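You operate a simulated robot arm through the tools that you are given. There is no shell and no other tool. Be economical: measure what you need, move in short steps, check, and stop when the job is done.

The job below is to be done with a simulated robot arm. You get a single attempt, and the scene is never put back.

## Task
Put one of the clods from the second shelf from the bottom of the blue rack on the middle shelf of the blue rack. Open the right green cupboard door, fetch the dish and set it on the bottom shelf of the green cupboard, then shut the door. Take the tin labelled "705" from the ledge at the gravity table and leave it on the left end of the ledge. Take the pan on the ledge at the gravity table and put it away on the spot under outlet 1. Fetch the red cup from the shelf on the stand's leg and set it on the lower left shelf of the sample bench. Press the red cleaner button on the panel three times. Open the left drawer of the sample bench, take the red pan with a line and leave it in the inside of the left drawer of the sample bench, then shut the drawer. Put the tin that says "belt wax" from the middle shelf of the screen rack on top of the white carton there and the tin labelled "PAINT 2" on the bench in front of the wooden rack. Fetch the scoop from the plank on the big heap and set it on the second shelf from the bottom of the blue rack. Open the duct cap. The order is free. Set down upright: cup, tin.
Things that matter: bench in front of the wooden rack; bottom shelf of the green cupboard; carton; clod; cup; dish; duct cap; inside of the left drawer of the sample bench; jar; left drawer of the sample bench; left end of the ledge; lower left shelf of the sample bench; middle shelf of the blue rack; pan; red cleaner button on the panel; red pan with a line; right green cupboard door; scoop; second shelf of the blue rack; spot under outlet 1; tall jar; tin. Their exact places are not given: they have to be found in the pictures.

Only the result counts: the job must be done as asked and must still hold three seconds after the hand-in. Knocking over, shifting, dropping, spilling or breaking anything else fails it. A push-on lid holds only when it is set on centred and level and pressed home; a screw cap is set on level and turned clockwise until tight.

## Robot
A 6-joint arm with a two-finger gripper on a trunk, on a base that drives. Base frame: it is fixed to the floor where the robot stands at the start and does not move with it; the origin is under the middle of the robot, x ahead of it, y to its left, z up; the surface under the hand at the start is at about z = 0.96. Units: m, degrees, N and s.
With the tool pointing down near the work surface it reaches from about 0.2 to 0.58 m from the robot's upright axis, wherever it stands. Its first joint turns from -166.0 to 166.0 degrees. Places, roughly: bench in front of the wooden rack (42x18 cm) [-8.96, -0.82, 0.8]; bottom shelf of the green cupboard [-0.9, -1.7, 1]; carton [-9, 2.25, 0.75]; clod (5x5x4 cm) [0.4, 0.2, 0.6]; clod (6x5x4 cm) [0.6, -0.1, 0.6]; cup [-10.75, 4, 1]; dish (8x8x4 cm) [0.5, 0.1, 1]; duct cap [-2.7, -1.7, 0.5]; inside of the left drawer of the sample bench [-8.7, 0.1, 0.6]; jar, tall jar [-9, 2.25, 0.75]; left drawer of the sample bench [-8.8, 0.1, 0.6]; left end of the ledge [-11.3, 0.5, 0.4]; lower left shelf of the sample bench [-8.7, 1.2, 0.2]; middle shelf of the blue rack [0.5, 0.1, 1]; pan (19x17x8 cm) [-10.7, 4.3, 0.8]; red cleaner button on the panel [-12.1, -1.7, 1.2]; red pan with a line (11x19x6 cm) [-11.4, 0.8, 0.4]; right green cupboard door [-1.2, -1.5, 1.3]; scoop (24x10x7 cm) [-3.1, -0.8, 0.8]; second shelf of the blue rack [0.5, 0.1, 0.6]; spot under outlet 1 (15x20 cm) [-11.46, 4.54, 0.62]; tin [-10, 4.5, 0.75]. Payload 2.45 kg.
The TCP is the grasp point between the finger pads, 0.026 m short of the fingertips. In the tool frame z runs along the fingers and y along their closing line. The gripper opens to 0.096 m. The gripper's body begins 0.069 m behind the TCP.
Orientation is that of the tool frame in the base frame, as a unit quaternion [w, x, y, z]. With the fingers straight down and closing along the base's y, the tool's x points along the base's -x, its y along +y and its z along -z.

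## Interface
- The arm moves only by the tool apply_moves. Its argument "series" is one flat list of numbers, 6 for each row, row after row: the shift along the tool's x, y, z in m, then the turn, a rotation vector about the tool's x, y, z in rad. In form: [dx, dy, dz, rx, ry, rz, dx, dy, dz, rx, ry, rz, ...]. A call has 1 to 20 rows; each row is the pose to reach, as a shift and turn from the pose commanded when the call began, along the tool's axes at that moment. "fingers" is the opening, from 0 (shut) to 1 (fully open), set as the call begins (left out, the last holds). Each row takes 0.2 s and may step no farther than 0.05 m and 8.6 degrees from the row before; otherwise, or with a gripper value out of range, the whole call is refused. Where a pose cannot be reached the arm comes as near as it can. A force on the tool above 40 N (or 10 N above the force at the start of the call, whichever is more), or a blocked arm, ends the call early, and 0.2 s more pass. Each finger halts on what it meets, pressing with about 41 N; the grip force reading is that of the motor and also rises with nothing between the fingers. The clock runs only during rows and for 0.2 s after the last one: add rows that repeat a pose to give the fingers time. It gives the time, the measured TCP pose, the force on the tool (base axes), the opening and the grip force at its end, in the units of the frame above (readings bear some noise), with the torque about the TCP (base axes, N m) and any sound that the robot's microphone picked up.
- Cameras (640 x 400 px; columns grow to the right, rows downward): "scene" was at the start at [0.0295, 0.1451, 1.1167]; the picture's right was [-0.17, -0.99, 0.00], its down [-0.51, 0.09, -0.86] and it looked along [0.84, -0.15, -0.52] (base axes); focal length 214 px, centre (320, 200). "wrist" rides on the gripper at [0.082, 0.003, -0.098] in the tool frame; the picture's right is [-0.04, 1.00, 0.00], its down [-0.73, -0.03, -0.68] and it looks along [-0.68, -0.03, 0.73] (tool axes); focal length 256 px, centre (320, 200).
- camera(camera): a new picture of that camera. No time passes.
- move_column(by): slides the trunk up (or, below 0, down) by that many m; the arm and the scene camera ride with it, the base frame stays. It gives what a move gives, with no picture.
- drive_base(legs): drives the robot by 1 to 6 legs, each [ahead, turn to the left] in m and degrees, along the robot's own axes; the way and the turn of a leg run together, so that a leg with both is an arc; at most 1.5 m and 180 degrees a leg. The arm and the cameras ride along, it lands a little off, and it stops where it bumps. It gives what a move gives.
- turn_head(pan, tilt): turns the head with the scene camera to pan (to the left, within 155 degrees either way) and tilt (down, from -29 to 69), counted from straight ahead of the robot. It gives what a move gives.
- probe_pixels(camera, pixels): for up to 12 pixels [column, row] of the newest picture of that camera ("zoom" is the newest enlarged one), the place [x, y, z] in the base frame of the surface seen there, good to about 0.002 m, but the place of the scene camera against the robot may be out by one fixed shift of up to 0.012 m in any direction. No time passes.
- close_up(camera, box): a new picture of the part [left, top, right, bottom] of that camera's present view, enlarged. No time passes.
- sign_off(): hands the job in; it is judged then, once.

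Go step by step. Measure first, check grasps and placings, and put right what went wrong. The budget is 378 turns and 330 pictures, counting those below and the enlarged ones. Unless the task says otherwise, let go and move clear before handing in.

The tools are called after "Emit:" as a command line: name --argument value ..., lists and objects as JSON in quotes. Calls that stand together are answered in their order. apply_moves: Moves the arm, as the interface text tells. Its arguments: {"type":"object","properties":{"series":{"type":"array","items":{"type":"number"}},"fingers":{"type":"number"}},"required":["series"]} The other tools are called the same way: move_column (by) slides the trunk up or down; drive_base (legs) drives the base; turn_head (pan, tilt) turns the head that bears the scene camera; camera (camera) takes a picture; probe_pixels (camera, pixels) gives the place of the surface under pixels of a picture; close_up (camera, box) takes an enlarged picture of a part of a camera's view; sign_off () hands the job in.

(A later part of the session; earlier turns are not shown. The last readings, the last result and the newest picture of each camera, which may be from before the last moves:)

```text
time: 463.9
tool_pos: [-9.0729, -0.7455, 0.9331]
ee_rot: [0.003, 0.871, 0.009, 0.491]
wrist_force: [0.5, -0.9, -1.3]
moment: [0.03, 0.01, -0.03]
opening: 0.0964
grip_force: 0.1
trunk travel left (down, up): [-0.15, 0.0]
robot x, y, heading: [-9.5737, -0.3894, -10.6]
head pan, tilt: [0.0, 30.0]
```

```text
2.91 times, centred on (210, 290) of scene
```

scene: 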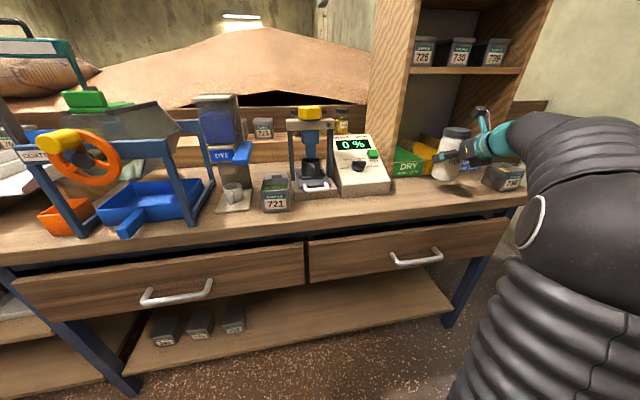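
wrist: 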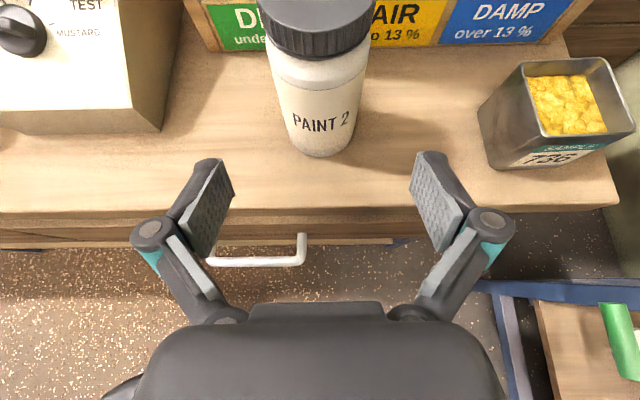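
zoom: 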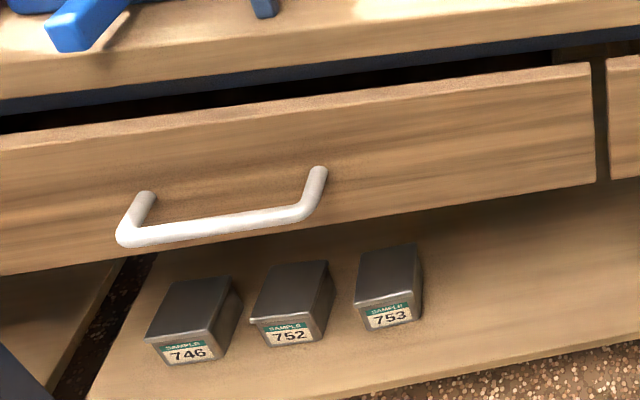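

Handle bar: x≈−9.10, y 0…0.125, z≈0.638; drawer face x −9.05. I reposition the base squarely in front.

Emit:
drive_base --legs '[[-0.25, 0], [0, 100], [0.66, 0], [0, -90]]'

Emit:
move_column --by -0.15

Emit:
apply_moves --series '[0, 0, 0, 0, 0, -0.145, 0, 0, 0, 0, 0, -0.29, 0, 0, 0, 0, 0, -0.435, 0, 0, 0, 0, 0, -0.58, 0, 0, 0, 0, 0, -0.725, 0, 0, 0, 0, 0, -0.87, 0, 0, 0, 0, 0, -1.015, 0, 0, 0, 0, 0, -1.16, 0, 0, 0, 0, 0, -1.305, 0, 0, 0, 0, 0, -1.45, 0, 0, 0, 0, 0, -1.571]'

Emit:
camera --camera "wrist"

Emit:
camera --camera "scene"

```text
time: 476.9
tool_pos: [-9.2403, 0.0528, 0.9333]
ee_rot: [-0.039, 0.867, 0.084, 0.489]
wrist_force: [-0.3, 0.2, 0.2]
moment: [0.0, 0.03, 0.0]
opening: 0.0957
grip_force: 0.2
trunk travel left (down, up): [-0.15, 0.0]
robot x, y, heading: [-9.7888, 0.3184, -0.8]
head pan, tilt: [0.0, 30.0]
```

```text
time: 478.7
tool_pos: [-9.2402, 0.0529, 0.7828]
ee_rot: [-0.039, 0.867, 0.084, 0.489]
wrist_force: [0.8, -0.5, -0.4]
moment: [0.01, 0.0, -0.03]
opening: 0.0959
grip_force: 0.0
trunk travel left (down, up): [0.0, 0.15]
robot x, y, heading: [-9.7903, 0.3206, -0.6]
head pan, tilt: [0.0, 30.0]
```

```text
time: 481.1
tool_pos: [-9.2403, 0.0531, 0.7827]
ee_rot: [0.32, 0.553, 0.673, 0.374]
wrist_force: [-0.7, -0.2, -0.1]
moment: [0.0, 0.02, -0.01]
opening: 0.0959
grip_force: 0.0
trunk travel left (down, up): [0.0, 0.15]
robot x, y, heading: [-9.7912, 0.3183, -0.9]
head pan, tilt: [0.0, 30.0]
```

```text
171 pictures are left
```

wrist: 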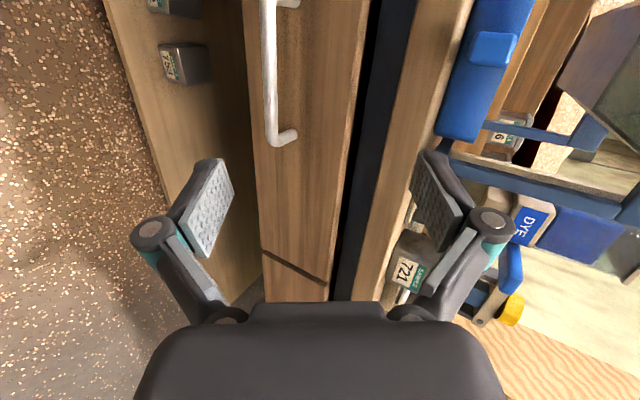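

```text
170 pictures are left
```

scene: 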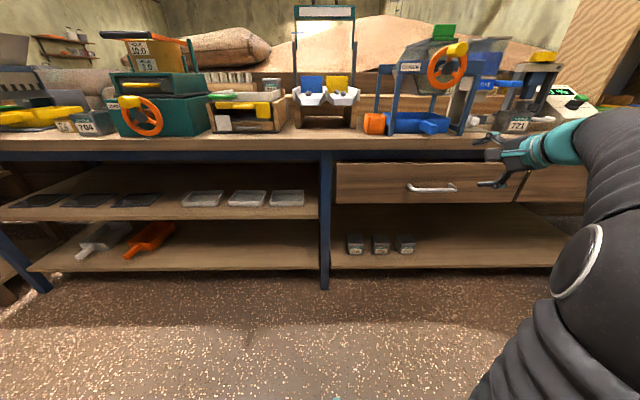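

The hand is rolled 90°; bar seen at wrist (270,60–140). I probe it.

Emit:
probe_pixels --camera "wrist" --pixels '[[268, 20], [270, 60], [272, 100], [275, 135], [295, 135], [310, 60], [345, 100], [365, 100]]'

```text
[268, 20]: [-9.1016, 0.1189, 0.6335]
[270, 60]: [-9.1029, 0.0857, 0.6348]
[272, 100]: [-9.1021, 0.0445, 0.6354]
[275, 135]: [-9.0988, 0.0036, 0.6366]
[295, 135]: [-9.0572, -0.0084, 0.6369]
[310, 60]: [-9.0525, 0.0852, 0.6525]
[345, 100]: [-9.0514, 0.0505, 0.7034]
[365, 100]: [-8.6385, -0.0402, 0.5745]
```

I set the fingers to 0.45 open and approach the bar with the pads above and below it.

Emit:
apply_moves --series '[-0.0075, -0.028, 0, 0, 0, 0, -0.0153, -0.056, 0, 0, 0, 0, -0.0153, -0.056, 0.045, 0, 0, 0, -0.0153, -0.056, 0.09, 0, 0, 0, -0.0153, -0.056, 0.135, 0, 0, 0]' --fingers 0.45

Emit:
camera --camera "wrist"

```text
time: 482.3
tool_pos: [-9.1505, 0.0518, 0.665]
ee_rot: [0.319, 0.554, 0.672, 0.374]
wrist_force: [0.8, 0.8, 0.7]
moment: [-0.08, 0.04, -0.02]
opening: 0.0434
grip_force: 0.0
trunk travel left (down, up): [0.0, 0.15]
robot x, y, heading: [-9.7907, 0.319, -0.7]
head pan, tilt: [0.0, 30.0]
```

```text
169 pictures are left
```

wrist: 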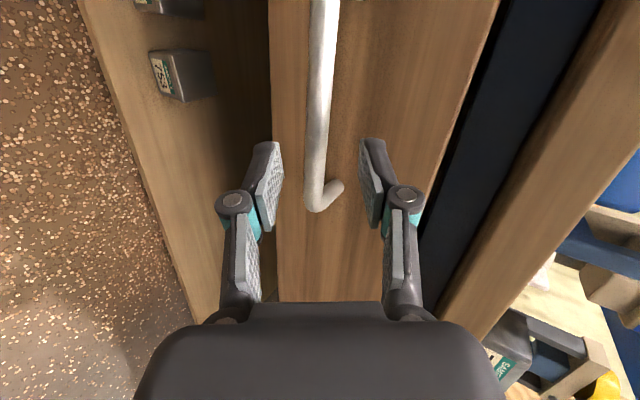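

Bar is centred between the pads. I go in the last 5 cm and close.

Emit:
apply_moves --series '[0, 0, 0.03, 0, 0, 0, 0, 0, 0.052, 0, 0, 0]'

Emit:
apply_moves --series '[0, 0, 0, 0, 0, 0, 0, 0, 0, 0, 0, 0, 0, 0, 0, 0, 0, 0]' --fingers 0

```text
time: 482.9
tool_pos: [-9.1058, 0.06, 0.6391]
ee_rot: [0.318, 0.554, 0.673, 0.374]
wrist_force: [0.7, -0.1, -0.2]
moment: [0.01, 0.0, -0.01]
opening: 0.0431
grip_force: 0.0
trunk travel left (down, up): [0.0, 0.15]
robot x, y, heading: [-9.7907, 0.321, -0.7]
head pan, tilt: [0.0, 30.0]
```

```text
time: 483.7
tool_pos: [-9.1059, 0.0596, 0.6375]
ee_rot: [0.317, 0.554, 0.672, 0.375]
wrist_force: [-16.5, 4.0, -12.2]
moment: [1.02, 0.27, -0.5]
opening: 0.0175
grip_force: 42.8
trunk travel left (down, up): [0.0, 0.15]
robot x, y, heading: [-9.7891, 0.3186, -0.5]
head pan, tilt: [0.0, 30.0]
```

Gripped. I pull the drawer open by backing 0.3 m.

Emit:
drive_base --legs '[[-0.3, 0]]'

Emit:
camera --camera "wrist"

Emit:
camera --camera "scene"

```text
time: 485.6
tool_pos: [-9.3678, 0.0594, 0.6378]
ee_rot: [0.32, 0.558, 0.67, 0.371]
wrist_force: [1.1, 0.3, 0.0]
moment: [0.84, 0.04, -0.9]
opening: 0.0172
grip_force: 43.1
trunk travel left (down, up): [0.0, 0.15]
robot x, y, heading: [-10.0547, 0.3221, -1.0]
head pan, tilt: [0.0, 30.0]
stopped in leg 1: the force on the tool passed its limit at 42 N (the readings are from after the stop); the commanded pose is now the measured one
```

```text
168 pictures are left
```

wrist: 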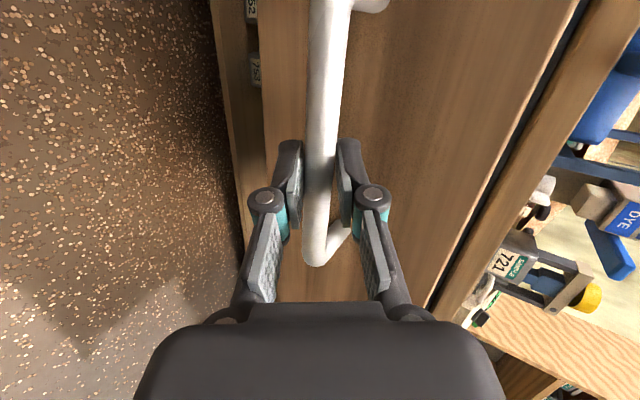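

```text
167 pictures are left
```

scene: 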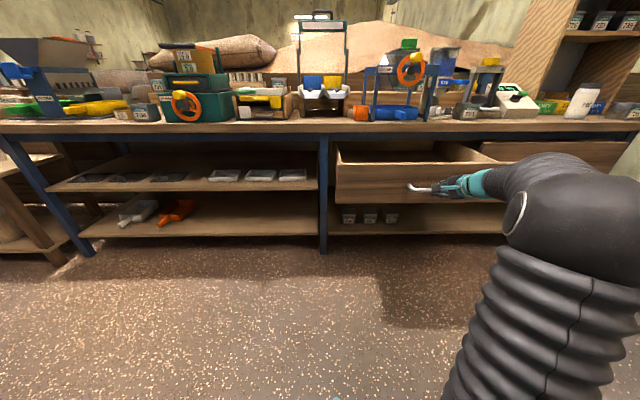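

The drawer is out 0.26 m to its stop. I release and back off; then look at the cleaner's ledge.

Emit:
apply_moves --series '[0, 0, 0, 0, 0, 0, 0, 0, 0, 0, 0, 0, 0, 0, -0.04, 0, 0, 0, 0, 0, -0.08, 0, 0, 0, 0, 0, -0.12, 0, 0, 0]' --fingers 0.6

Emit:
drive_base --legs '[[-0.1, 0]]'

Emit:
turn_head --pan 150 --tilt 25

Emit:
camera --camera "scene"

Emit:
camera --camera "wrist"

```text
time: 486.8
tool_pos: [-9.4697, 0.0438, 0.6991]
ee_rot: [0.32, 0.556, 0.671, 0.371]
wrist_force: [-0.5, -0.6, 0.5]
moment: [0.03, 0.0, -0.02]
opening: 0.0574
grip_force: 0.1
trunk travel left (down, up): [0.0, 0.15]
robot x, y, heading: [-10.0555, 0.3214, -0.9]
head pan, tilt: [0.0, 30.0]
```

```text
time: 487.9
tool_pos: [-9.569, 0.0461, 0.6991]
ee_rot: [0.319, 0.556, 0.672, 0.371]
wrist_force: [0.5, 0.7, 0.1]
moment: [0.01, 0.01, -0.01]
opening: 0.0576
grip_force: 0.1
trunk travel left (down, up): [0.0, 0.15]
robot x, y, heading: [-10.154, 0.3249, -1.0]
head pan, tilt: [0.0, 30.0]
```

```text
time: 490.3
tool_pos: [-9.569, 0.0467, 0.6985]
ee_rot: [0.319, 0.555, 0.672, 0.372]
wrist_force: [0.3, 0.5, 0.4]
moment: [-0.06, 0.0, 0.0]
opening: 0.0577
grip_force: 0.1
trunk travel left (down, up): [0.0, 0.15]
robot x, y, heading: [-10.1545, 0.3209, -0.6]
head pan, tilt: [150.0, 25.0]
```

```text
166 pictures are left
```

scene: 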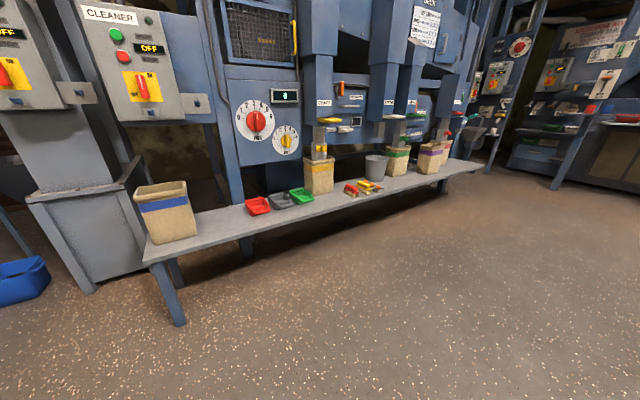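

```text
165 pictures are left
```

wrist: 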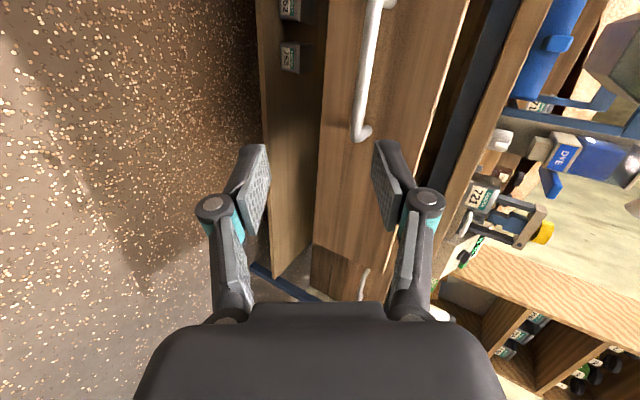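

I see small pans on the ledge at (257,205)…(360,188) and the CLEANER panel with its red button. I zoom in.

Emit:
close_up --camera "scene" --box '[220, 140, 400, 250]'

Emit:
probe_pixels --camera "scene" --pixels '[[257, 207], [282, 201], [301, 197], [352, 191], [366, 187], [230, 225], [165, 215], [330, 200], [115, 55], [116, 36], [148, 262], [180, 245]]'

Emit:
close_up --camera "scene" --box '[60, 0, 220, 130]'

```text
3.56 times, centred on (310, 195) of scene
```

zoom: 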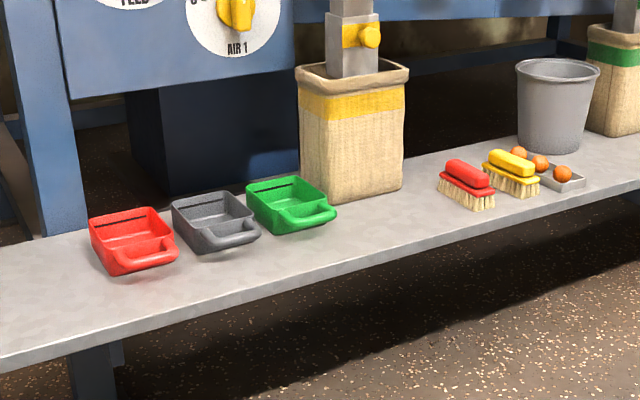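

```text
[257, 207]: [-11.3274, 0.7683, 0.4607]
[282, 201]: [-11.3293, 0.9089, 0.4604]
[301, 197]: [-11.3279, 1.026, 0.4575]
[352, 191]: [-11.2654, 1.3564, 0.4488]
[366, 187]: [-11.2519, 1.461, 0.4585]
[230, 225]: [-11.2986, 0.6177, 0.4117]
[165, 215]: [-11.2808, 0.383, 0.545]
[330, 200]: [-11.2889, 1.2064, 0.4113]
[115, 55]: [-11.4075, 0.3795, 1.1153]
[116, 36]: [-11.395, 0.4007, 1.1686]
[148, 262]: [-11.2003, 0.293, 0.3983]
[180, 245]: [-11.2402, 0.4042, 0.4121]
```

```text
3.08 times, centred on (140, 65) of scene
```

zoom: 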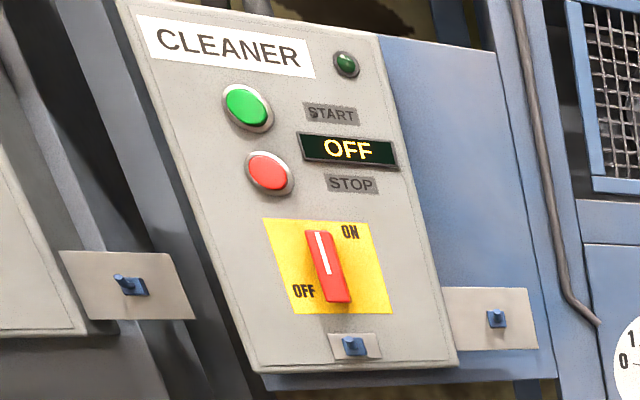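

The red pan with the dark line is at (−11.33,0.77,0.46) on the ledge. I roll the hand back and turn around to it.

Emit:
apply_moves --series '[0, 0, 0, 0, 0, 0.145, 0, 0, 0, 0, 0, 0.29, 0, 0, 0, 0, 0, 0.435, 0, 0, 0, 0, 0, 0.58, 0, 0, 0, 0, 0, 0.725, 0, 0, 0, 0, 0, 0.87, 0, 0, 0, 0, 0, 1.015, 0, 0, 0, 0, 0, 1.16, 0, 0, 0, 0, 0, 1.305, 0, 0, 0, 0, 0, 1.45, 0, 0, 0, 0, 0, 1.571]'

Emit:
drive_base --legs '[[-0.1, 0], [0, 171], [0.35, 0]]'

Emit:
turn_head --pan -10 --tilt 30

Emit:
camera --camera "scene"

Emit:
camera --camera "wrist"

```text
time: 492.7
tool_pos: [-9.5698, 0.0474, 0.6995]
ee_rot: [-0.038, 0.867, 0.081, 0.489]
wrist_force: [0.6, -0.2, -1.3]
moment: [0.0, 0.0, 0.01]
opening: 0.0576
grip_force: 0.0
trunk travel left (down, up): [0.0, 0.15]
robot x, y, heading: [-10.1511, 0.3238, -1.0]
head pan, tilt: [150.0, 25.0]
```

```text
time: 502.7
tool_pos: [-11.1426, 0.7275, 0.7004]
ee_rot: [-0.491, -0.025, 0.871, -0.005]
wrist_force: [-1.1, -0.5, 0.9]
moment: [0.0, 0.05, -0.02]
opening: 0.0576
grip_force: 0.0
trunk travel left (down, up): [0.0, 0.15]
robot x, y, heading: [-10.5985, 0.3757, 171.4]
head pan, tilt: [150.0, 25.0]
```

```text
time: 505.2
tool_pos: [-11.1431, 0.7265, 0.6994]
ee_rot: [-0.49, -0.024, 0.871, -0.004]
wrist_force: [0.7, 0.0, 0.0]
moment: [-0.01, 0.03, -0.01]
opening: 0.0575
grip_force: 0.1
trunk travel left (down, up): [0.0, 0.15]
robot x, y, heading: [-10.6001, 0.3749, 171.6]
head pan, tilt: [-10.0, 30.0]
```

```text
162 pictures are left
```

scene: 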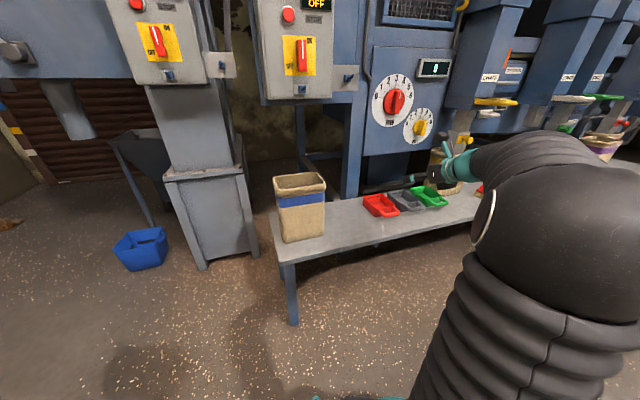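

```text
161 pictures are left
```

wrist: 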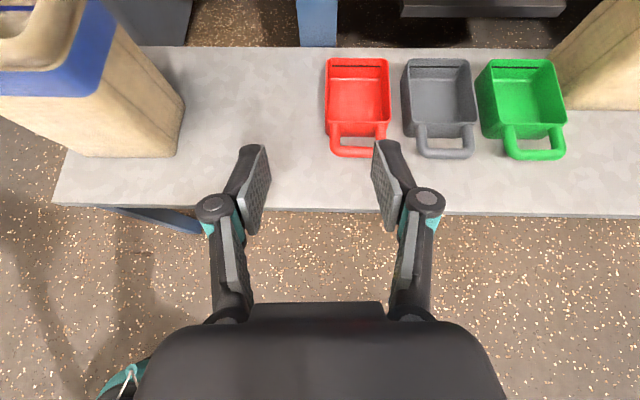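

Emit:
probe_pixels --camera "wrist" --pixels '[[329, 150], [358, 152], [387, 150], [332, 135], [384, 130], [326, 65], [390, 62], [358, 95], [358, 67], [418, 150], [404, 75], [250, 150], [330, 100], [388, 100]]'

Emit:
close_up --camera "wrist" --box '[300, 40, 460, 170]'

```text
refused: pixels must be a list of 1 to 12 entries
```

```text
3.08 times, centred on (380, 105) of wrist
```

zoom: 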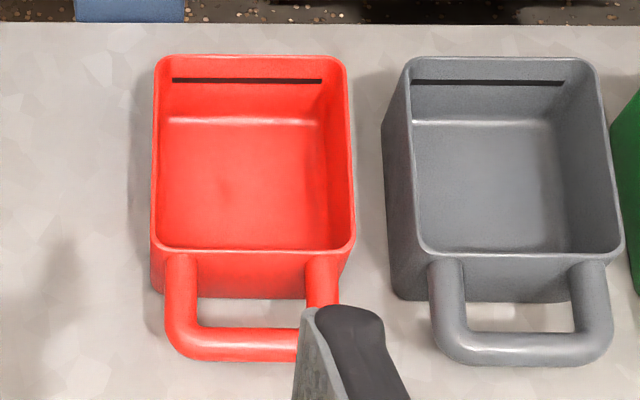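

Emit:
probe_pixels --camera "wrist" --pixels '[[329, 150], [355, 154], [332, 132], [383, 125], [328, 62], [388, 60], [358, 95], [358, 67], [418, 150], [404, 75], [250, 150], [389, 100]]'

```text
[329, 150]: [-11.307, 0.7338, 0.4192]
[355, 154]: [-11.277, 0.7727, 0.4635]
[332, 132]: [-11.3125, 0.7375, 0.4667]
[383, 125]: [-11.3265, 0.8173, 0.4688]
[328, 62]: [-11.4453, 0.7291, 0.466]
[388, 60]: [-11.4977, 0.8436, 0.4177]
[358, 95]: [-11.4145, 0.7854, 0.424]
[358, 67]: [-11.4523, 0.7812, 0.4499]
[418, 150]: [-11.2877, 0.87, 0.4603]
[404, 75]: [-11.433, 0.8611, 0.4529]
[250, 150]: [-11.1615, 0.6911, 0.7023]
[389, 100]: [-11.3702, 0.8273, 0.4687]
```

Pan: y 0.728–0.83, loop handle out to x −11.275 with outer width 0.085; ledge 0.419. I'll squeeze the loop's two arms. I drive 0.2 m closer and hover above the loop.

Emit:
drive_base --legs '[[0.2, 0]]'

Emit:
apply_moves --series '[-0.035, 0, 0.008, 0, 0, 0, -0.07, 0.004, 0.016, 0, 0, 0, -0.105, 0.008, 0.026, 0, 0, 0, -0.14, 0.012, 0.038, 0, 0, 0, -0.165, 0.0155, 0.047, 0, 0, 0]' --fingers 1

Emit:
camera --camera "wrist"

```text
time: 506.8
tool_pos: [-11.3366, 0.7569, 0.7001]
ee_rot: [-0.49, -0.025, 0.871, -0.005]
wrist_force: [-1.1, -0.1, -0.2]
moment: [-0.03, 0.0, 0.0]
opening: 0.0574
grip_force: 0.0
trunk travel left (down, up): [0.0, 0.15]
robot x, y, heading: [-10.795, 0.4044, 171.4]
head pan, tilt: [-10.0, 30.0]
```

```text
time: 508.0
tool_pos: [-11.2931, 0.7762, 0.5343]
ee_rot: [-0.49, -0.024, 0.871, -0.004]
wrist_force: [-0.8, 0.6, -0.2]
moment: [-0.04, -0.01, 0.01]
opening: 0.0963
grip_force: 0.1
trunk travel left (down, up): [0.0, 0.15]
robot x, y, heading: [-10.7959, 0.4049, 171.7]
head pan, tilt: [-10.0, 30.0]
```

```text
159 pictures are left
```

wrist: 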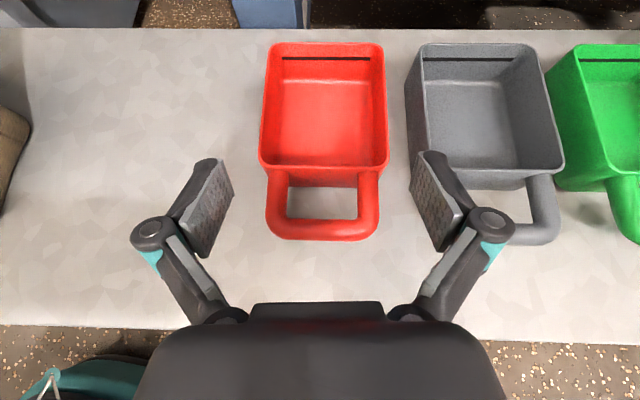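

Centred (loop 266–380). I descend 7.5 cm and close.

Emit:
apply_moves --series '[-0.0213, 0, 0.0129, 0, 0, 0, -0.0427, 0, 0.0259, 0, 0, 0, -0.064, 0, 0.0388, 0, 0, 0]'

Emit:
camera --camera "wrist"

```text
time: 508.8
tool_pos: [-11.2921, 0.7795, 0.4595]
ee_rot: [-0.491, -0.024, 0.871, -0.005]
wrist_force: [-0.4, -0.3, -0.9]
moment: [-0.01, -0.01, 0.02]
opening: 0.0959
grip_force: 0.1
trunk travel left (down, up): [0.0, 0.15]
robot x, y, heading: [-10.8, 0.4042, 171.4]
head pan, tilt: [-10.0, 30.0]
```

```text
158 pictures are left
```

wrist: 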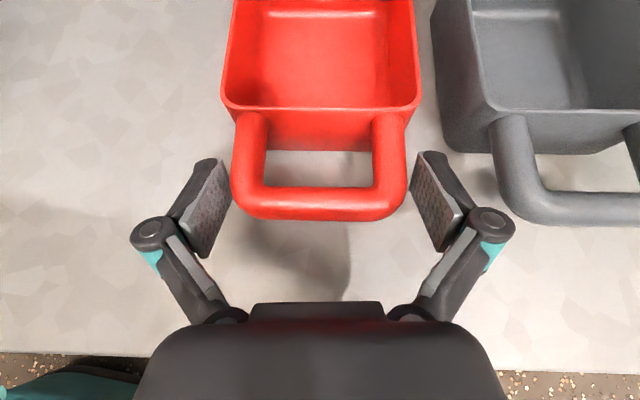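

Emit:
apply_moves --series '[0.003, 0, 0.008, 0, 0, 0]'

Emit:
apply_moves --series '[0, 0, 0, 0, 0, 0, 0, 0, 0, 0, 0, 0, 0, 0, 0, 0, 0, 0]' --fingers 0

Emit:
apply_moves --series '[0.0385, 0, -0.0233, 0, 0, 0, 0.077, 0, -0.0466, 0, 0, 0, 0.1155, 0, -0.07, 0, 0, 0]'

Emit:
camera --camera "wrist"

Emit:
camera --camera "scene"

```text
time: 509.2
tool_pos: [-11.3, 0.778, 0.4591]
ee_rot: [-0.49, -0.024, 0.871, -0.004]
wrist_force: [-0.5, -0.4, 0.1]
moment: [-0.01, 0.03, 0.03]
opening: 0.0959
grip_force: 0.0
trunk travel left (down, up): [0.0, 0.15]
robot x, y, heading: [-10.7917, 0.4057, 171.6]
head pan, tilt: [-10.0, 30.0]
```

```text
time: 510.0
tool_pos: [-11.3001, 0.7785, 0.4598]
ee_rot: [-0.491, -0.025, 0.871, -0.005]
wrist_force: [0.0, 0.7, 2.6]
moment: [-0.16, 0.05, -0.04]
opening: 0.0871
grip_force: 40.8
trunk travel left (down, up): [0.0, 0.15]
robot x, y, heading: [-10.7972, 0.4049, 171.5]
head pan, tilt: [-10.0, 30.0]
```

```text
time: 510.8
tool_pos: [-11.3013, 0.7757, 0.5951]
ee_rot: [-0.49, -0.024, 0.871, -0.004]
wrist_force: [-0.6, 0.9, -1.4]
moment: [0.0, -0.07, -0.01]
opening: 0.087
grip_force: 41.1
trunk travel left (down, up): [0.0, 0.15]
robot x, y, heading: [-10.7958, 0.4043, 171.5]
head pan, tilt: [-10.0, 30.0]
```

```text
157 pictures are left
```

wrist: 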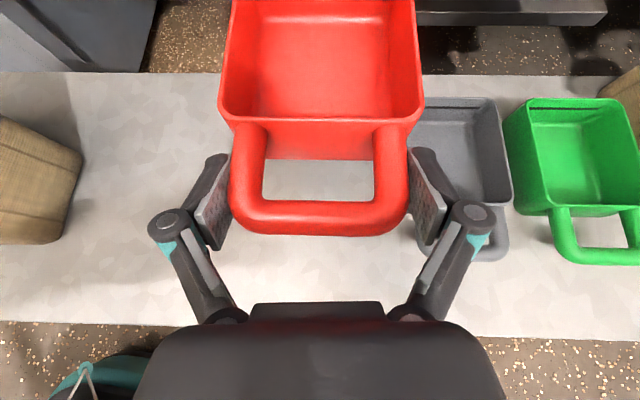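

```text
156 pictures are left
```

scene: 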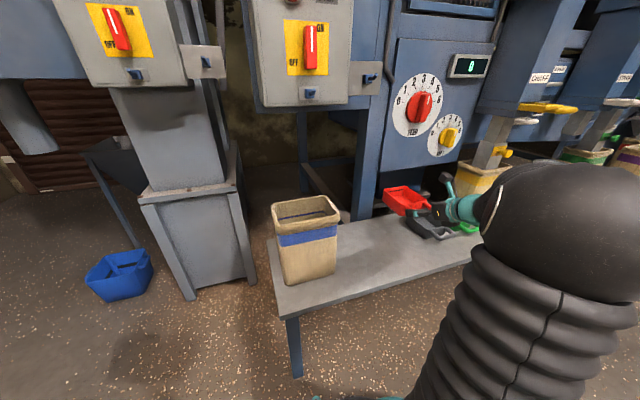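

The pan is held level (bottom 4.1 cm below TCP). I'll bring it to the drawer pointing along +y; first back off, raise, and reverse down the aisle.

Emit:
move_column --by 0.15

Emit:
drive_base --legs '[[-0.5, 0], [0, -84.5], [-1.0, 0], [0, -70]]'

Emit:
camera --camera "wrist"

Emit:
turn_head --pan 20 --tilt 25

Emit:
camera --camera "scene"

```text
time: 512.5
tool_pos: [-11.3017, 0.7765, 0.745]
ee_rot: [-0.49, -0.024, 0.872, -0.005]
wrist_force: [-0.9, -0.6, -0.8]
moment: [0.01, -0.09, 0.01]
opening: 0.0873
grip_force: 41.0
trunk travel left (down, up): [-0.15, 0.0]
robot x, y, heading: [-10.7934, 0.4049, 171.9]
head pan, tilt: [-10.0, 30.0]
```

```text
time: 526.9
tool_pos: [-9.7484, -0.7988, 0.745]
ee_rot: [-0.108, 0.846, 0.208, 0.479]
wrist_force: [0.3, 0.8, -1.3]
moment: [-0.04, 0.07, 0.01]
opening: 0.0871
grip_force: 41.2
trunk travel left (down, up): [-0.15, 0.0]
robot x, y, heading: [-10.3644, -0.6715, 16.0]
head pan, tilt: [-10.0, 30.0]
```

```text
155 pictures are left
```

wrist: 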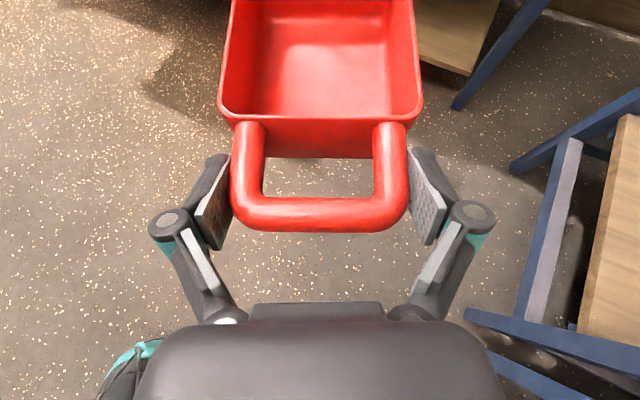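

```text
time: 527.8
tool_pos: [-9.7478, -0.8008, 0.7446]
ee_rot: [-0.109, 0.846, 0.208, 0.478]
wrist_force: [-1.4, 0.4, -1.4]
moment: [0.0, 0.09, -0.01]
opening: 0.087
grip_force: 40.9
trunk travel left (down, up): [-0.15, 0.0]
robot x, y, heading: [-10.3666, -0.6705, 16.0]
head pan, tilt: [20.0, 25.0]
```

```text
154 pictures are left
```

scene: 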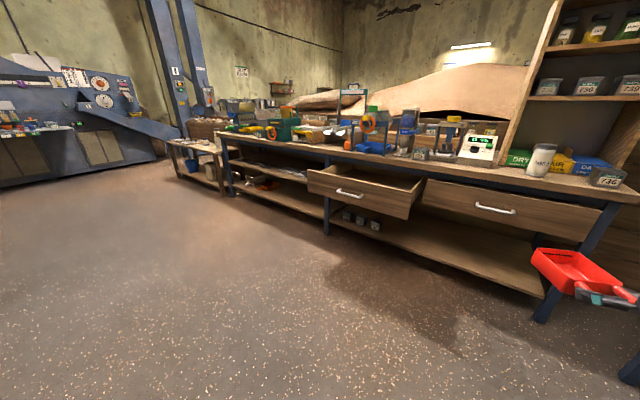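

I swing the arm to the left and turn the hand to point along +y, here in free space.

Emit:
apply_moves --series '[0.0088, -0.0446, 0.0051, 0.0727, 0.0012, -0.0441, 0.0176, -0.0892, 0.0102, 0.1455, 0.0024, -0.0882, 0.0264, -0.1337, 0.0153, 0.2182, 0.0037, -0.1323, 0.0352, -0.1783, 0.0204, 0.291, 0.0049, -0.1764, 0.044, -0.2229, 0.0255, 0.3637, 0.0061, -0.2205, 0.0528, -0.2675, 0.0306, 0.4364, 0.0073, -0.2646, 0.0615, -0.312, 0.0356, 0.5092, 0.0086, -0.3088, 0.0703, -0.3566, 0.0407, 0.5819, 0.0098, -0.3529, 0.0791, -0.4012, 0.0458, 0.6546, 0.011, -0.397, 0.0879, -0.4458, 0.0509, 0.7274, 0.0122, -0.4411, 0.0967, -0.4903, 0.056, 0.8001, 0.0135, -0.4852, 0.1055, -0.5349, 0.0611, 0.8729, 0.0147, -0.5293, 0.1143, -0.5795, 0.0662, 0.9456, 0.0159, -0.5734]'

Emit:
camera --camera "wrist"

Emit:
camera --camera "scene"

```text
time: 530.6
tool_pos: [-9.9095, -0.2301, 0.801]
ee_rot: [-0.343, 0.61, 0.623, 0.348]
wrist_force: [-0.6, -0.2, -1.6]
moment: [-0.09, 0.01, 0.0]
opening: 0.0868
grip_force: 40.8
trunk travel left (down, up): [-0.15, 0.0]
robot x, y, heading: [-10.3651, -0.6724, 16.0]
head pan, tilt: [20.0, 25.0]
```

```text
153 pictures are left
```

wrist: 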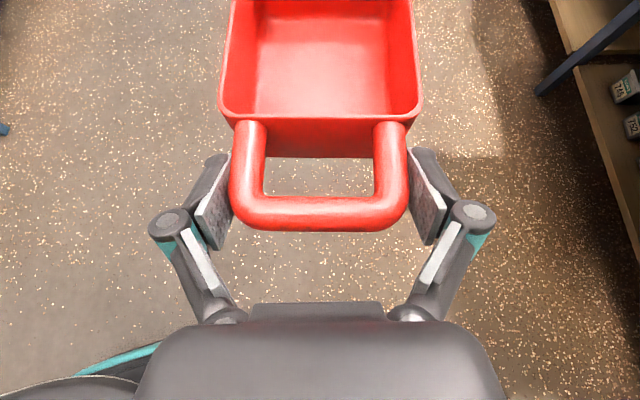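

```text
152 pictures are left
```

scene: 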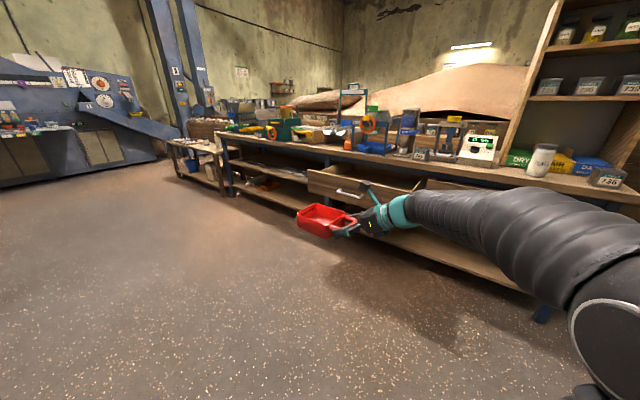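

The hand points along +y, pan level. I turn 3° and drive in 0.5 m, then check.

Emit:
drive_base --legs '[[0, 3], [0.5, 0]]'

Emit:
camera --camera "wrist"

Emit:
camera --camera "scene"

```text
time: 534.0
tool_pos: [-9.4524, -0.0484, 0.7999]
ee_rot: [-0.351, 0.598, 0.634, 0.342]
wrist_force: [-0.2, -0.4, -1.1]
moment: [-0.09, 0.0, 0.01]
opening: 0.087
grip_force: 40.7
trunk travel left (down, up): [-0.15, 0.0]
robot x, y, heading: [-9.8874, -0.5067, 18.5]
head pan, tilt: [20.0, 25.0]
```

```text
151 pictures are left
```

wrist: 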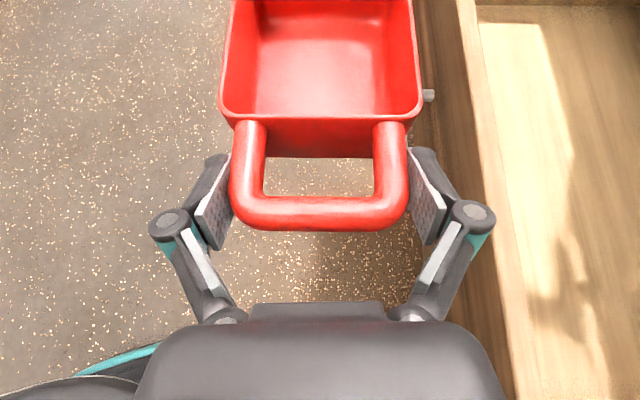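

```text
150 pictures are left
```

scene: 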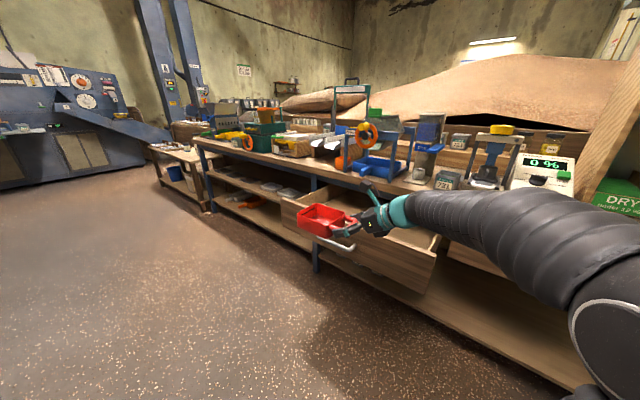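

Drawer interior visible at right. I probe its bottom and rim.

Emit:
probe_pixels --camera "wrist" --pixels '[[550, 200], [600, 300], [500, 150], [485, 200], [470, 100], [560, 50], [620, 5]]'

Emit:
drive_base --legs '[[0.2, 0]]'

Emit:
camera --camera "wrist"

```text
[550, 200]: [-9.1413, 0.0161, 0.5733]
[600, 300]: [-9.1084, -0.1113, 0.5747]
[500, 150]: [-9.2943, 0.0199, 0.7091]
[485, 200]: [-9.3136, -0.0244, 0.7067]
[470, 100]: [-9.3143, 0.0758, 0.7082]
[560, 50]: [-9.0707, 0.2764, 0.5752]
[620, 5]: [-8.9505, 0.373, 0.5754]
```

```text
time: 535.6
tool_pos: [-9.2604, 0.013, 0.801]
ee_rot: [-0.35, 0.599, 0.635, 0.342]
wrist_force: [-0.1, -0.8, -1.4]
moment: [-0.08, 0.01, 0.01]
opening: 0.0872
grip_force: 41.3
trunk travel left (down, up): [-0.15, 0.0]
robot x, y, heading: [-9.697, -0.447, 18.2]
head pan, tilt: [20.0, 25.0]
```

```text
149 pictures are left
```

wrist: 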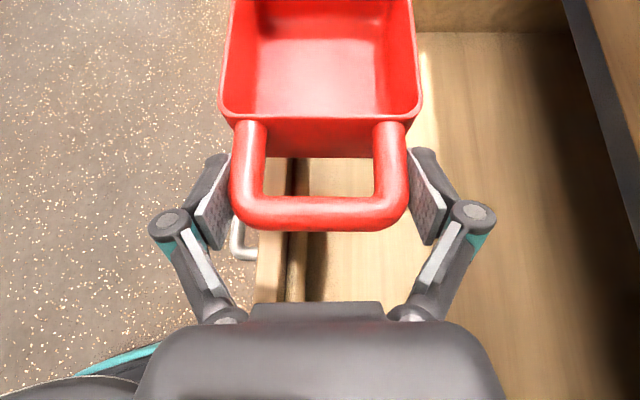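

Interior: front wall inner x −9.294, floor 0.574, rim 0.708. I shift 7 cm inward, then lower with the trunk.

Emit:
apply_moves --series '[0.0055, 0.0372, 0.0103, 0, 0, 0, 0.0111, 0.0743, 0.0206, 0, 0, 0]'

Emit:
camera --camera "wrist"

```text
time: 536.2
tool_pos: [-9.1857, 0.0394, 0.8013]
ee_rot: [-0.351, 0.599, 0.634, 0.342]
wrist_force: [-0.3, -0.3, -0.5]
moment: [-0.12, -0.05, -0.07]
opening: 0.087
grip_force: 41.6
trunk travel left (down, up): [-0.15, 0.0]
robot x, y, heading: [-9.6998, -0.445, 18.2]
head pan, tilt: [20.0, 25.0]
```

```text
148 pictures are left
```

wrist: 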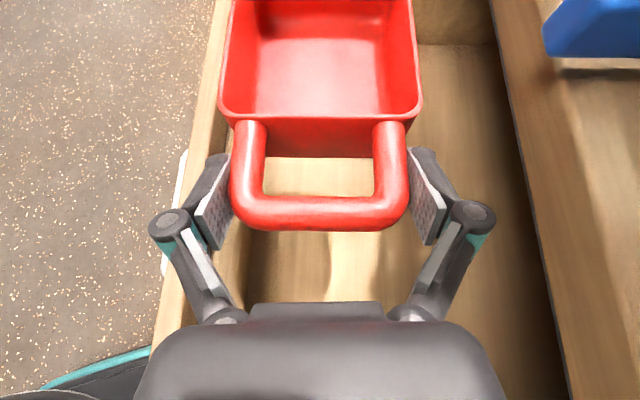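

Margins ~3 cm on both sides. I lower the trunk 0.15 m.

Emit:
move_column --by -0.15

Emit:
apply_moves --series '[-0.0145, 0, 0.0089, 0, 0, 0, -0.0274, 0, 0.0168, 0, 0, 0]'

Emit:
camera --camera "wrist"

Emit:
camera --camera "scene"

```text
time: 537.9
tool_pos: [-9.1858, 0.0392, 0.6516]
ee_rot: [-0.351, 0.598, 0.634, 0.342]
wrist_force: [0.5, 0.4, -1.2]
moment: [-0.08, 0.0, 0.04]
opening: 0.087
grip_force: 40.9
trunk travel left (down, up): [0.0, 0.15]
robot x, y, heading: [-9.699, -0.4449, 18.5]
head pan, tilt: [20.0, 25.0]
```

```text
time: 538.5
tool_pos: [-9.1855, 0.0398, 0.6203]
ee_rot: [-0.35, 0.598, 0.635, 0.342]
wrist_force: [0.1, -0.1, -1.0]
moment: [-0.07, -0.03, 0.0]
opening: 0.087
grip_force: 40.8
trunk travel left (down, up): [0.0, 0.15]
robot x, y, heading: [-9.6983, -0.4462, 18.2]
head pan, tilt: [20.0, 25.0]
```

```text
147 pictures are left
```

wrist: 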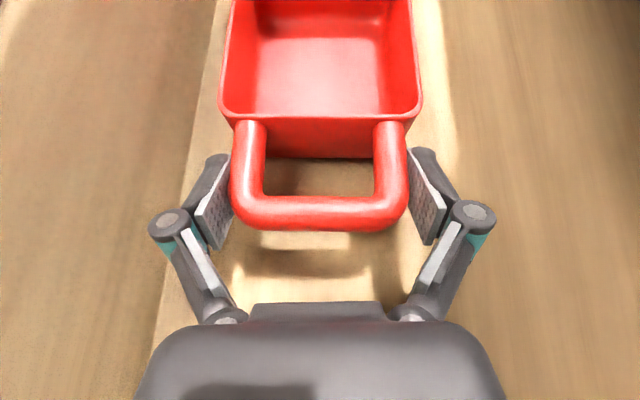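

```text
146 pictures are left
```

scene: 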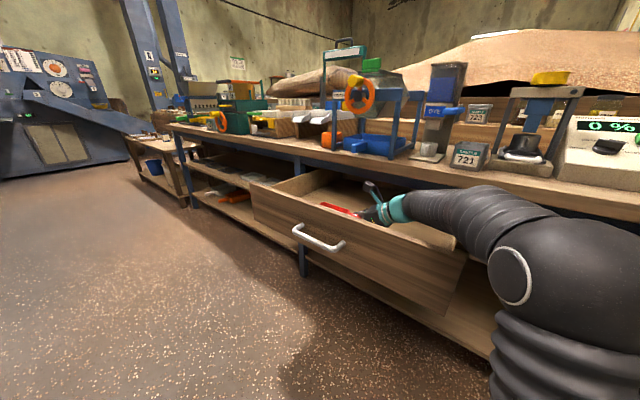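

I lower the last 5 mm, release and withdraw along the tool axis.

Emit:
apply_moves --series '[-0.0022, 0, 0.0013, 0, 0, 0, -0.0044, 0, 0.0027, 0, 0, 0]'

Emit:
apply_moves --series '[0, 0, 0, 0, 0, 0, 0, 0, 0, 0, 0, 0, 0.01, 0, -0.03, 0, 0, 0, 0.03, 0, -0.06, 0, 0, 0, 0.06, 0, -0.09, 0, 0, 0, 0.1, 0, -0.11, 0, 0, 0, 0.13, 0, -0.13, 0, 0, 0]' --fingers 1

Emit:
camera --camera "wrist"

```text
time: 539.1
tool_pos: [-9.1869, 0.0406, 0.6153]
ee_rot: [-0.35, 0.598, 0.635, 0.342]
wrist_force: [0.0, -1.2, 3.2]
moment: [0.57, -0.22, 0.1]
opening: 0.087
grip_force: 41.2
trunk travel left (down, up): [0.0, 0.15]
robot x, y, heading: [-9.7018, -0.4487, 18.3]
head pan, tilt: [20.0, 25.0]
```

```text
time: 540.7
tool_pos: [-9.1853, -0.0034, 0.7918]
ee_rot: [-0.35, 0.598, 0.634, 0.342]
wrist_force: [-0.1, 0.2, -1.4]
moment: [0.0, -0.01, 0.04]
opening: 0.0961
grip_force: 0.1
trunk travel left (down, up): [0.0, 0.15]
robot x, y, heading: [-9.699, -0.4471, 18.2]
head pan, tilt: [20.0, 25.0]
```

```text
145 pictures are left
```

wrist: 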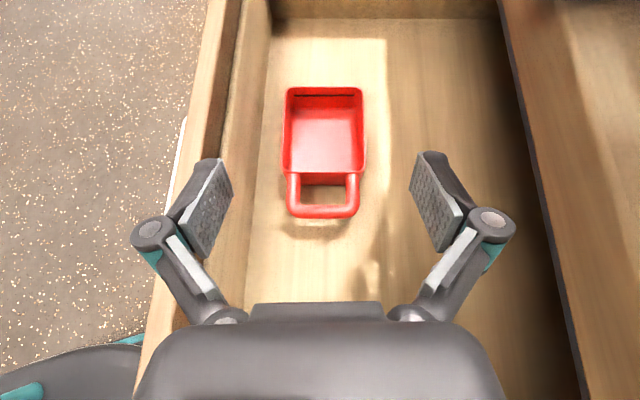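

The pan lies in the drawer. I back out, bring the arm to the front pose with closed fingers, and then push the drawer shut.

Emit:
drive_base --legs '[[-0.42, 0]]'

Emit:
apply_moves --series '[-0.0326, 0.0048, -0.0224, -0.0954, -0.0017, 0.0585, -0.0652, 0.0097, -0.0448, -0.1908, -0.0034, 0.117, -0.0978, 0.0145, -0.0672, -0.2862, -0.005, 0.1755, -0.1304, 0.0193, -0.0896, -0.3816, -0.0067, 0.234, -0.163, 0.0242, -0.112, -0.477, -0.0084, 0.2925, -0.1955, 0.029, -0.1344, -0.5724, -0.0101, 0.351, -0.2281, 0.0338, -0.1568, -0.6678, -0.0118, 0.4095, -0.2607, 0.0386, -0.1792, -0.7632, -0.0134, 0.468, -0.2933, 0.0435, -0.2016, -0.8586, -0.0151, 0.5265, -0.3259, 0.0483, -0.224, -0.954, -0.0168, 0.585]' --fingers 0

Emit:
drive_base --legs '[[0, 72], [0.85, 0], [0, -90]]'

Emit:
camera --camera "wrist"

Emit:
turn_head --pan -10 --tilt 30

Emit:
camera --camera "scene"

```text
time: 543.3
tool_pos: [-9.5866, -0.1349, 0.7909]
ee_rot: [-0.351, 0.597, 0.635, 0.341]
wrist_force: [0.0, -0.3, -0.6]
moment: [-0.01, -0.02, 0.03]
opening: 0.0957
grip_force: 0.0
trunk travel left (down, up): [0.0, 0.15]
robot x, y, heading: [-10.0951, -0.5811, 18.6]
head pan, tilt: [20.0, 25.0]
```

```text
time: 545.5
tool_pos: [-9.5178, -0.4915, 0.6297]
ee_rot: [-0.118, 0.844, 0.22, 0.475]
wrist_force: [-0.8, -0.1, 0.4]
moment: [0.0, 0.01, 0.02]
opening: 0.0
grip_force: 27.8
trunk travel left (down, up): [0.0, 0.15]
robot x, y, heading: [-10.101, -0.5776, 18.8]
head pan, tilt: [20.0, 25.0]
```

```text
time: 556.9
tool_pos: [-9.5376, 0.2016, 0.6295]
ee_rot: [-0.058, 0.864, 0.115, 0.486]
wrist_force: [0.2, -0.3, -0.4]
moment: [0.04, -0.03, 0.01]
opening: 0.0
grip_force: 28.8
trunk travel left (down, up): [0.0, 0.15]
robot x, y, heading: [-10.1225, 0.2575, 4.4]
head pan, tilt: [20.0, 25.0]
```

```text
144 pictures are left
```

wrist: 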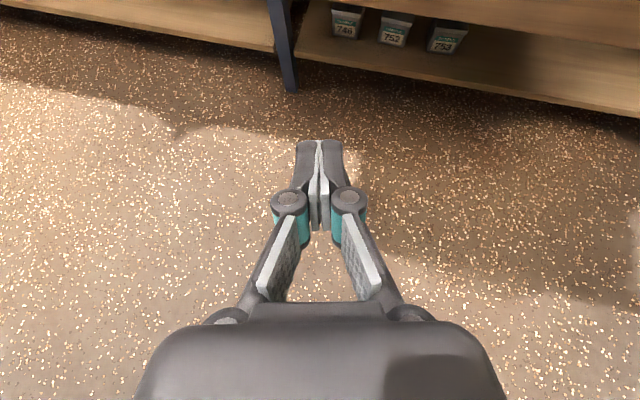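

```text
time: 557.8
tool_pos: [-9.5384, 0.2006, 0.6298]
ee_rot: [-0.058, 0.865, 0.116, 0.485]
wrist_force: [0.1, 0.5, 0.4]
moment: [-0.01, 0.0, 0.01]
opening: 0.0002
grip_force: 28.9
trunk travel left (down, up): [0.0, 0.15]
robot x, y, heading: [-10.1233, 0.2574, 4.4]
head pan, tilt: [-10.0, 30.0]
```

```text
143 pictures are left
```

scene: 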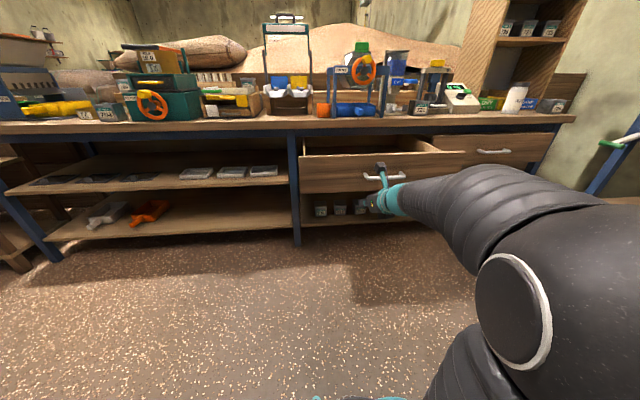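

I turn 3° right and push the drawer front by driving ahead.

Emit:
drive_base --legs '[[0, -3], [0.4, 0]]'

Emit:
drive_base --legs '[[0.075, 0]]'

Emit:
camera --camera "scene"

```text
time: 560.7
tool_pos: [-9.1384, 0.1815, 0.6294]
ee_rot: [-0.045, 0.867, 0.092, 0.487]
wrist_force: [-0.6, 0.4, 0.2]
moment: [0.0, -0.02, 0.0]
opening: 0.0002
grip_force: 29.0
trunk travel left (down, up): [0.0, 0.15]
robot x, y, heading: [-9.7208, 0.2666, 1.6]
head pan, tilt: [-10.0, 30.0]
```

```text
time: 561.8
tool_pos: [-9.0791, 0.183, 0.6288]
ee_rot: [-0.045, 0.868, 0.092, 0.486]
wrist_force: [-17.4, 2.0, 5.7]
moment: [-0.01, -0.11, 0.0]
opening: 0.0
grip_force: 28.9
trunk travel left (down, up): [0.0, 0.15]
robot x, y, heading: [-9.6586, 0.2709, 1.6]
head pan, tilt: [-10.0, 30.0]
stopped in leg 1: the force on the tool passed its limit at 101 N (the readings are from after the stop); the commanded pose is now the measured one
```

```text
142 pictures are left
```

scene: 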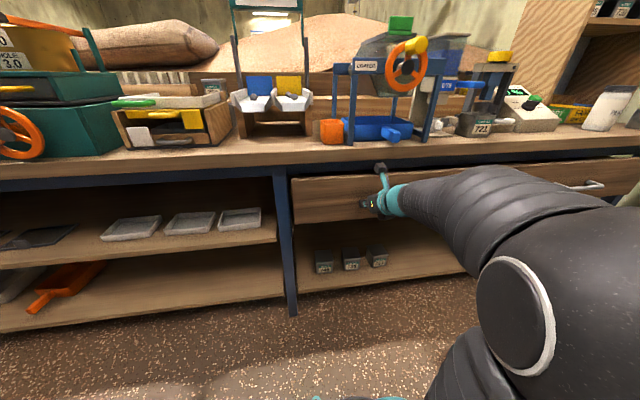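

Drawer stopped against its end. I back off, check it, and look toward the panel at (−12.1,−1.7).

Emit:
drive_base --legs '[[-0.5, 0]]'

Emit:
probe_pixels --camera "scene" --pixels '[[305, 195], [340, 205], [600, 180]]'

Emit:
camera --camera "scene"

Emit:
move_column --by 0.15

Emit:
turn_head --pan -140 --tilt 5

Emit:
camera --camera "scene"

```text
time: 564.8
tool_pos: [-9.5807, 0.1714, 0.6279]
ee_rot: [-0.046, 0.868, 0.094, 0.485]
wrist_force: [-0.5, 0.7, 0.4]
moment: [0.01, 0.04, 0.01]
opening: 0.0
grip_force: 28.6
trunk travel left (down, up): [0.0, 0.15]
robot x, y, heading: [-10.1555, 0.2573, 1.4]
head pan, tilt: [-10.0, 30.0]
```

```text
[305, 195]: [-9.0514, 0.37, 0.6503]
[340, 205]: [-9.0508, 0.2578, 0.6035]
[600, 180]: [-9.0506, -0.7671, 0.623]
```

```text
141 pictures are left
```

scene: 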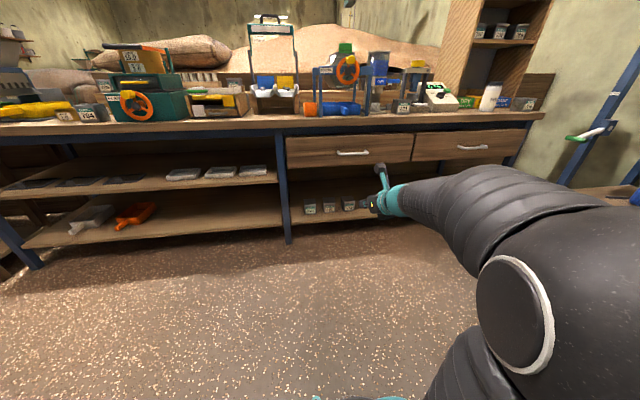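

```text
time: 566.5
tool_pos: [-9.5795, 0.1709, 0.7785]
ee_rot: [-0.046, 0.868, 0.094, 0.485]
wrist_force: [0.0, -0.2, 0.1]
moment: [0.03, 0.0, 0.01]
opening: 0.0
grip_force: 28.8
trunk travel left (down, up): [-0.15, 0.0]
robot x, y, heading: [-10.1588, 0.2569, 1.6]
head pan, tilt: [-10.0, 30.0]
```

```text
time: 568.6
tool_pos: [-9.5802, 0.1707, 0.7789]
ee_rot: [-0.045, 0.869, 0.093, 0.485]
wrist_force: [-0.5, 0.2, 0.7]
moment: [0.02, 0.03, -0.02]
opening: 0.0
grip_force: 28.3
trunk travel left (down, up): [-0.15, 0.0]
robot x, y, heading: [-10.1572, 0.2564, 1.6]
head pan, tilt: [-140.0, 5.0]
```

```text
140 pictures are left
```

scene: 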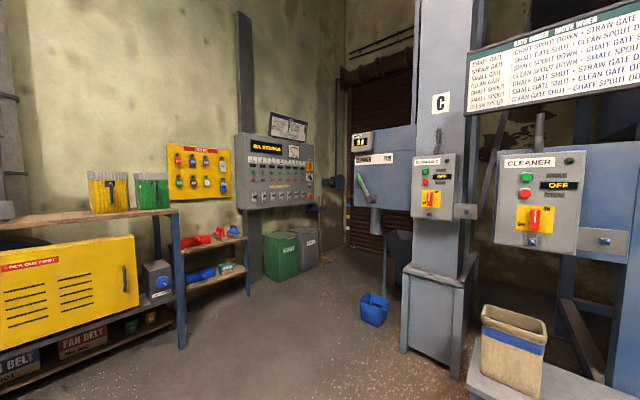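

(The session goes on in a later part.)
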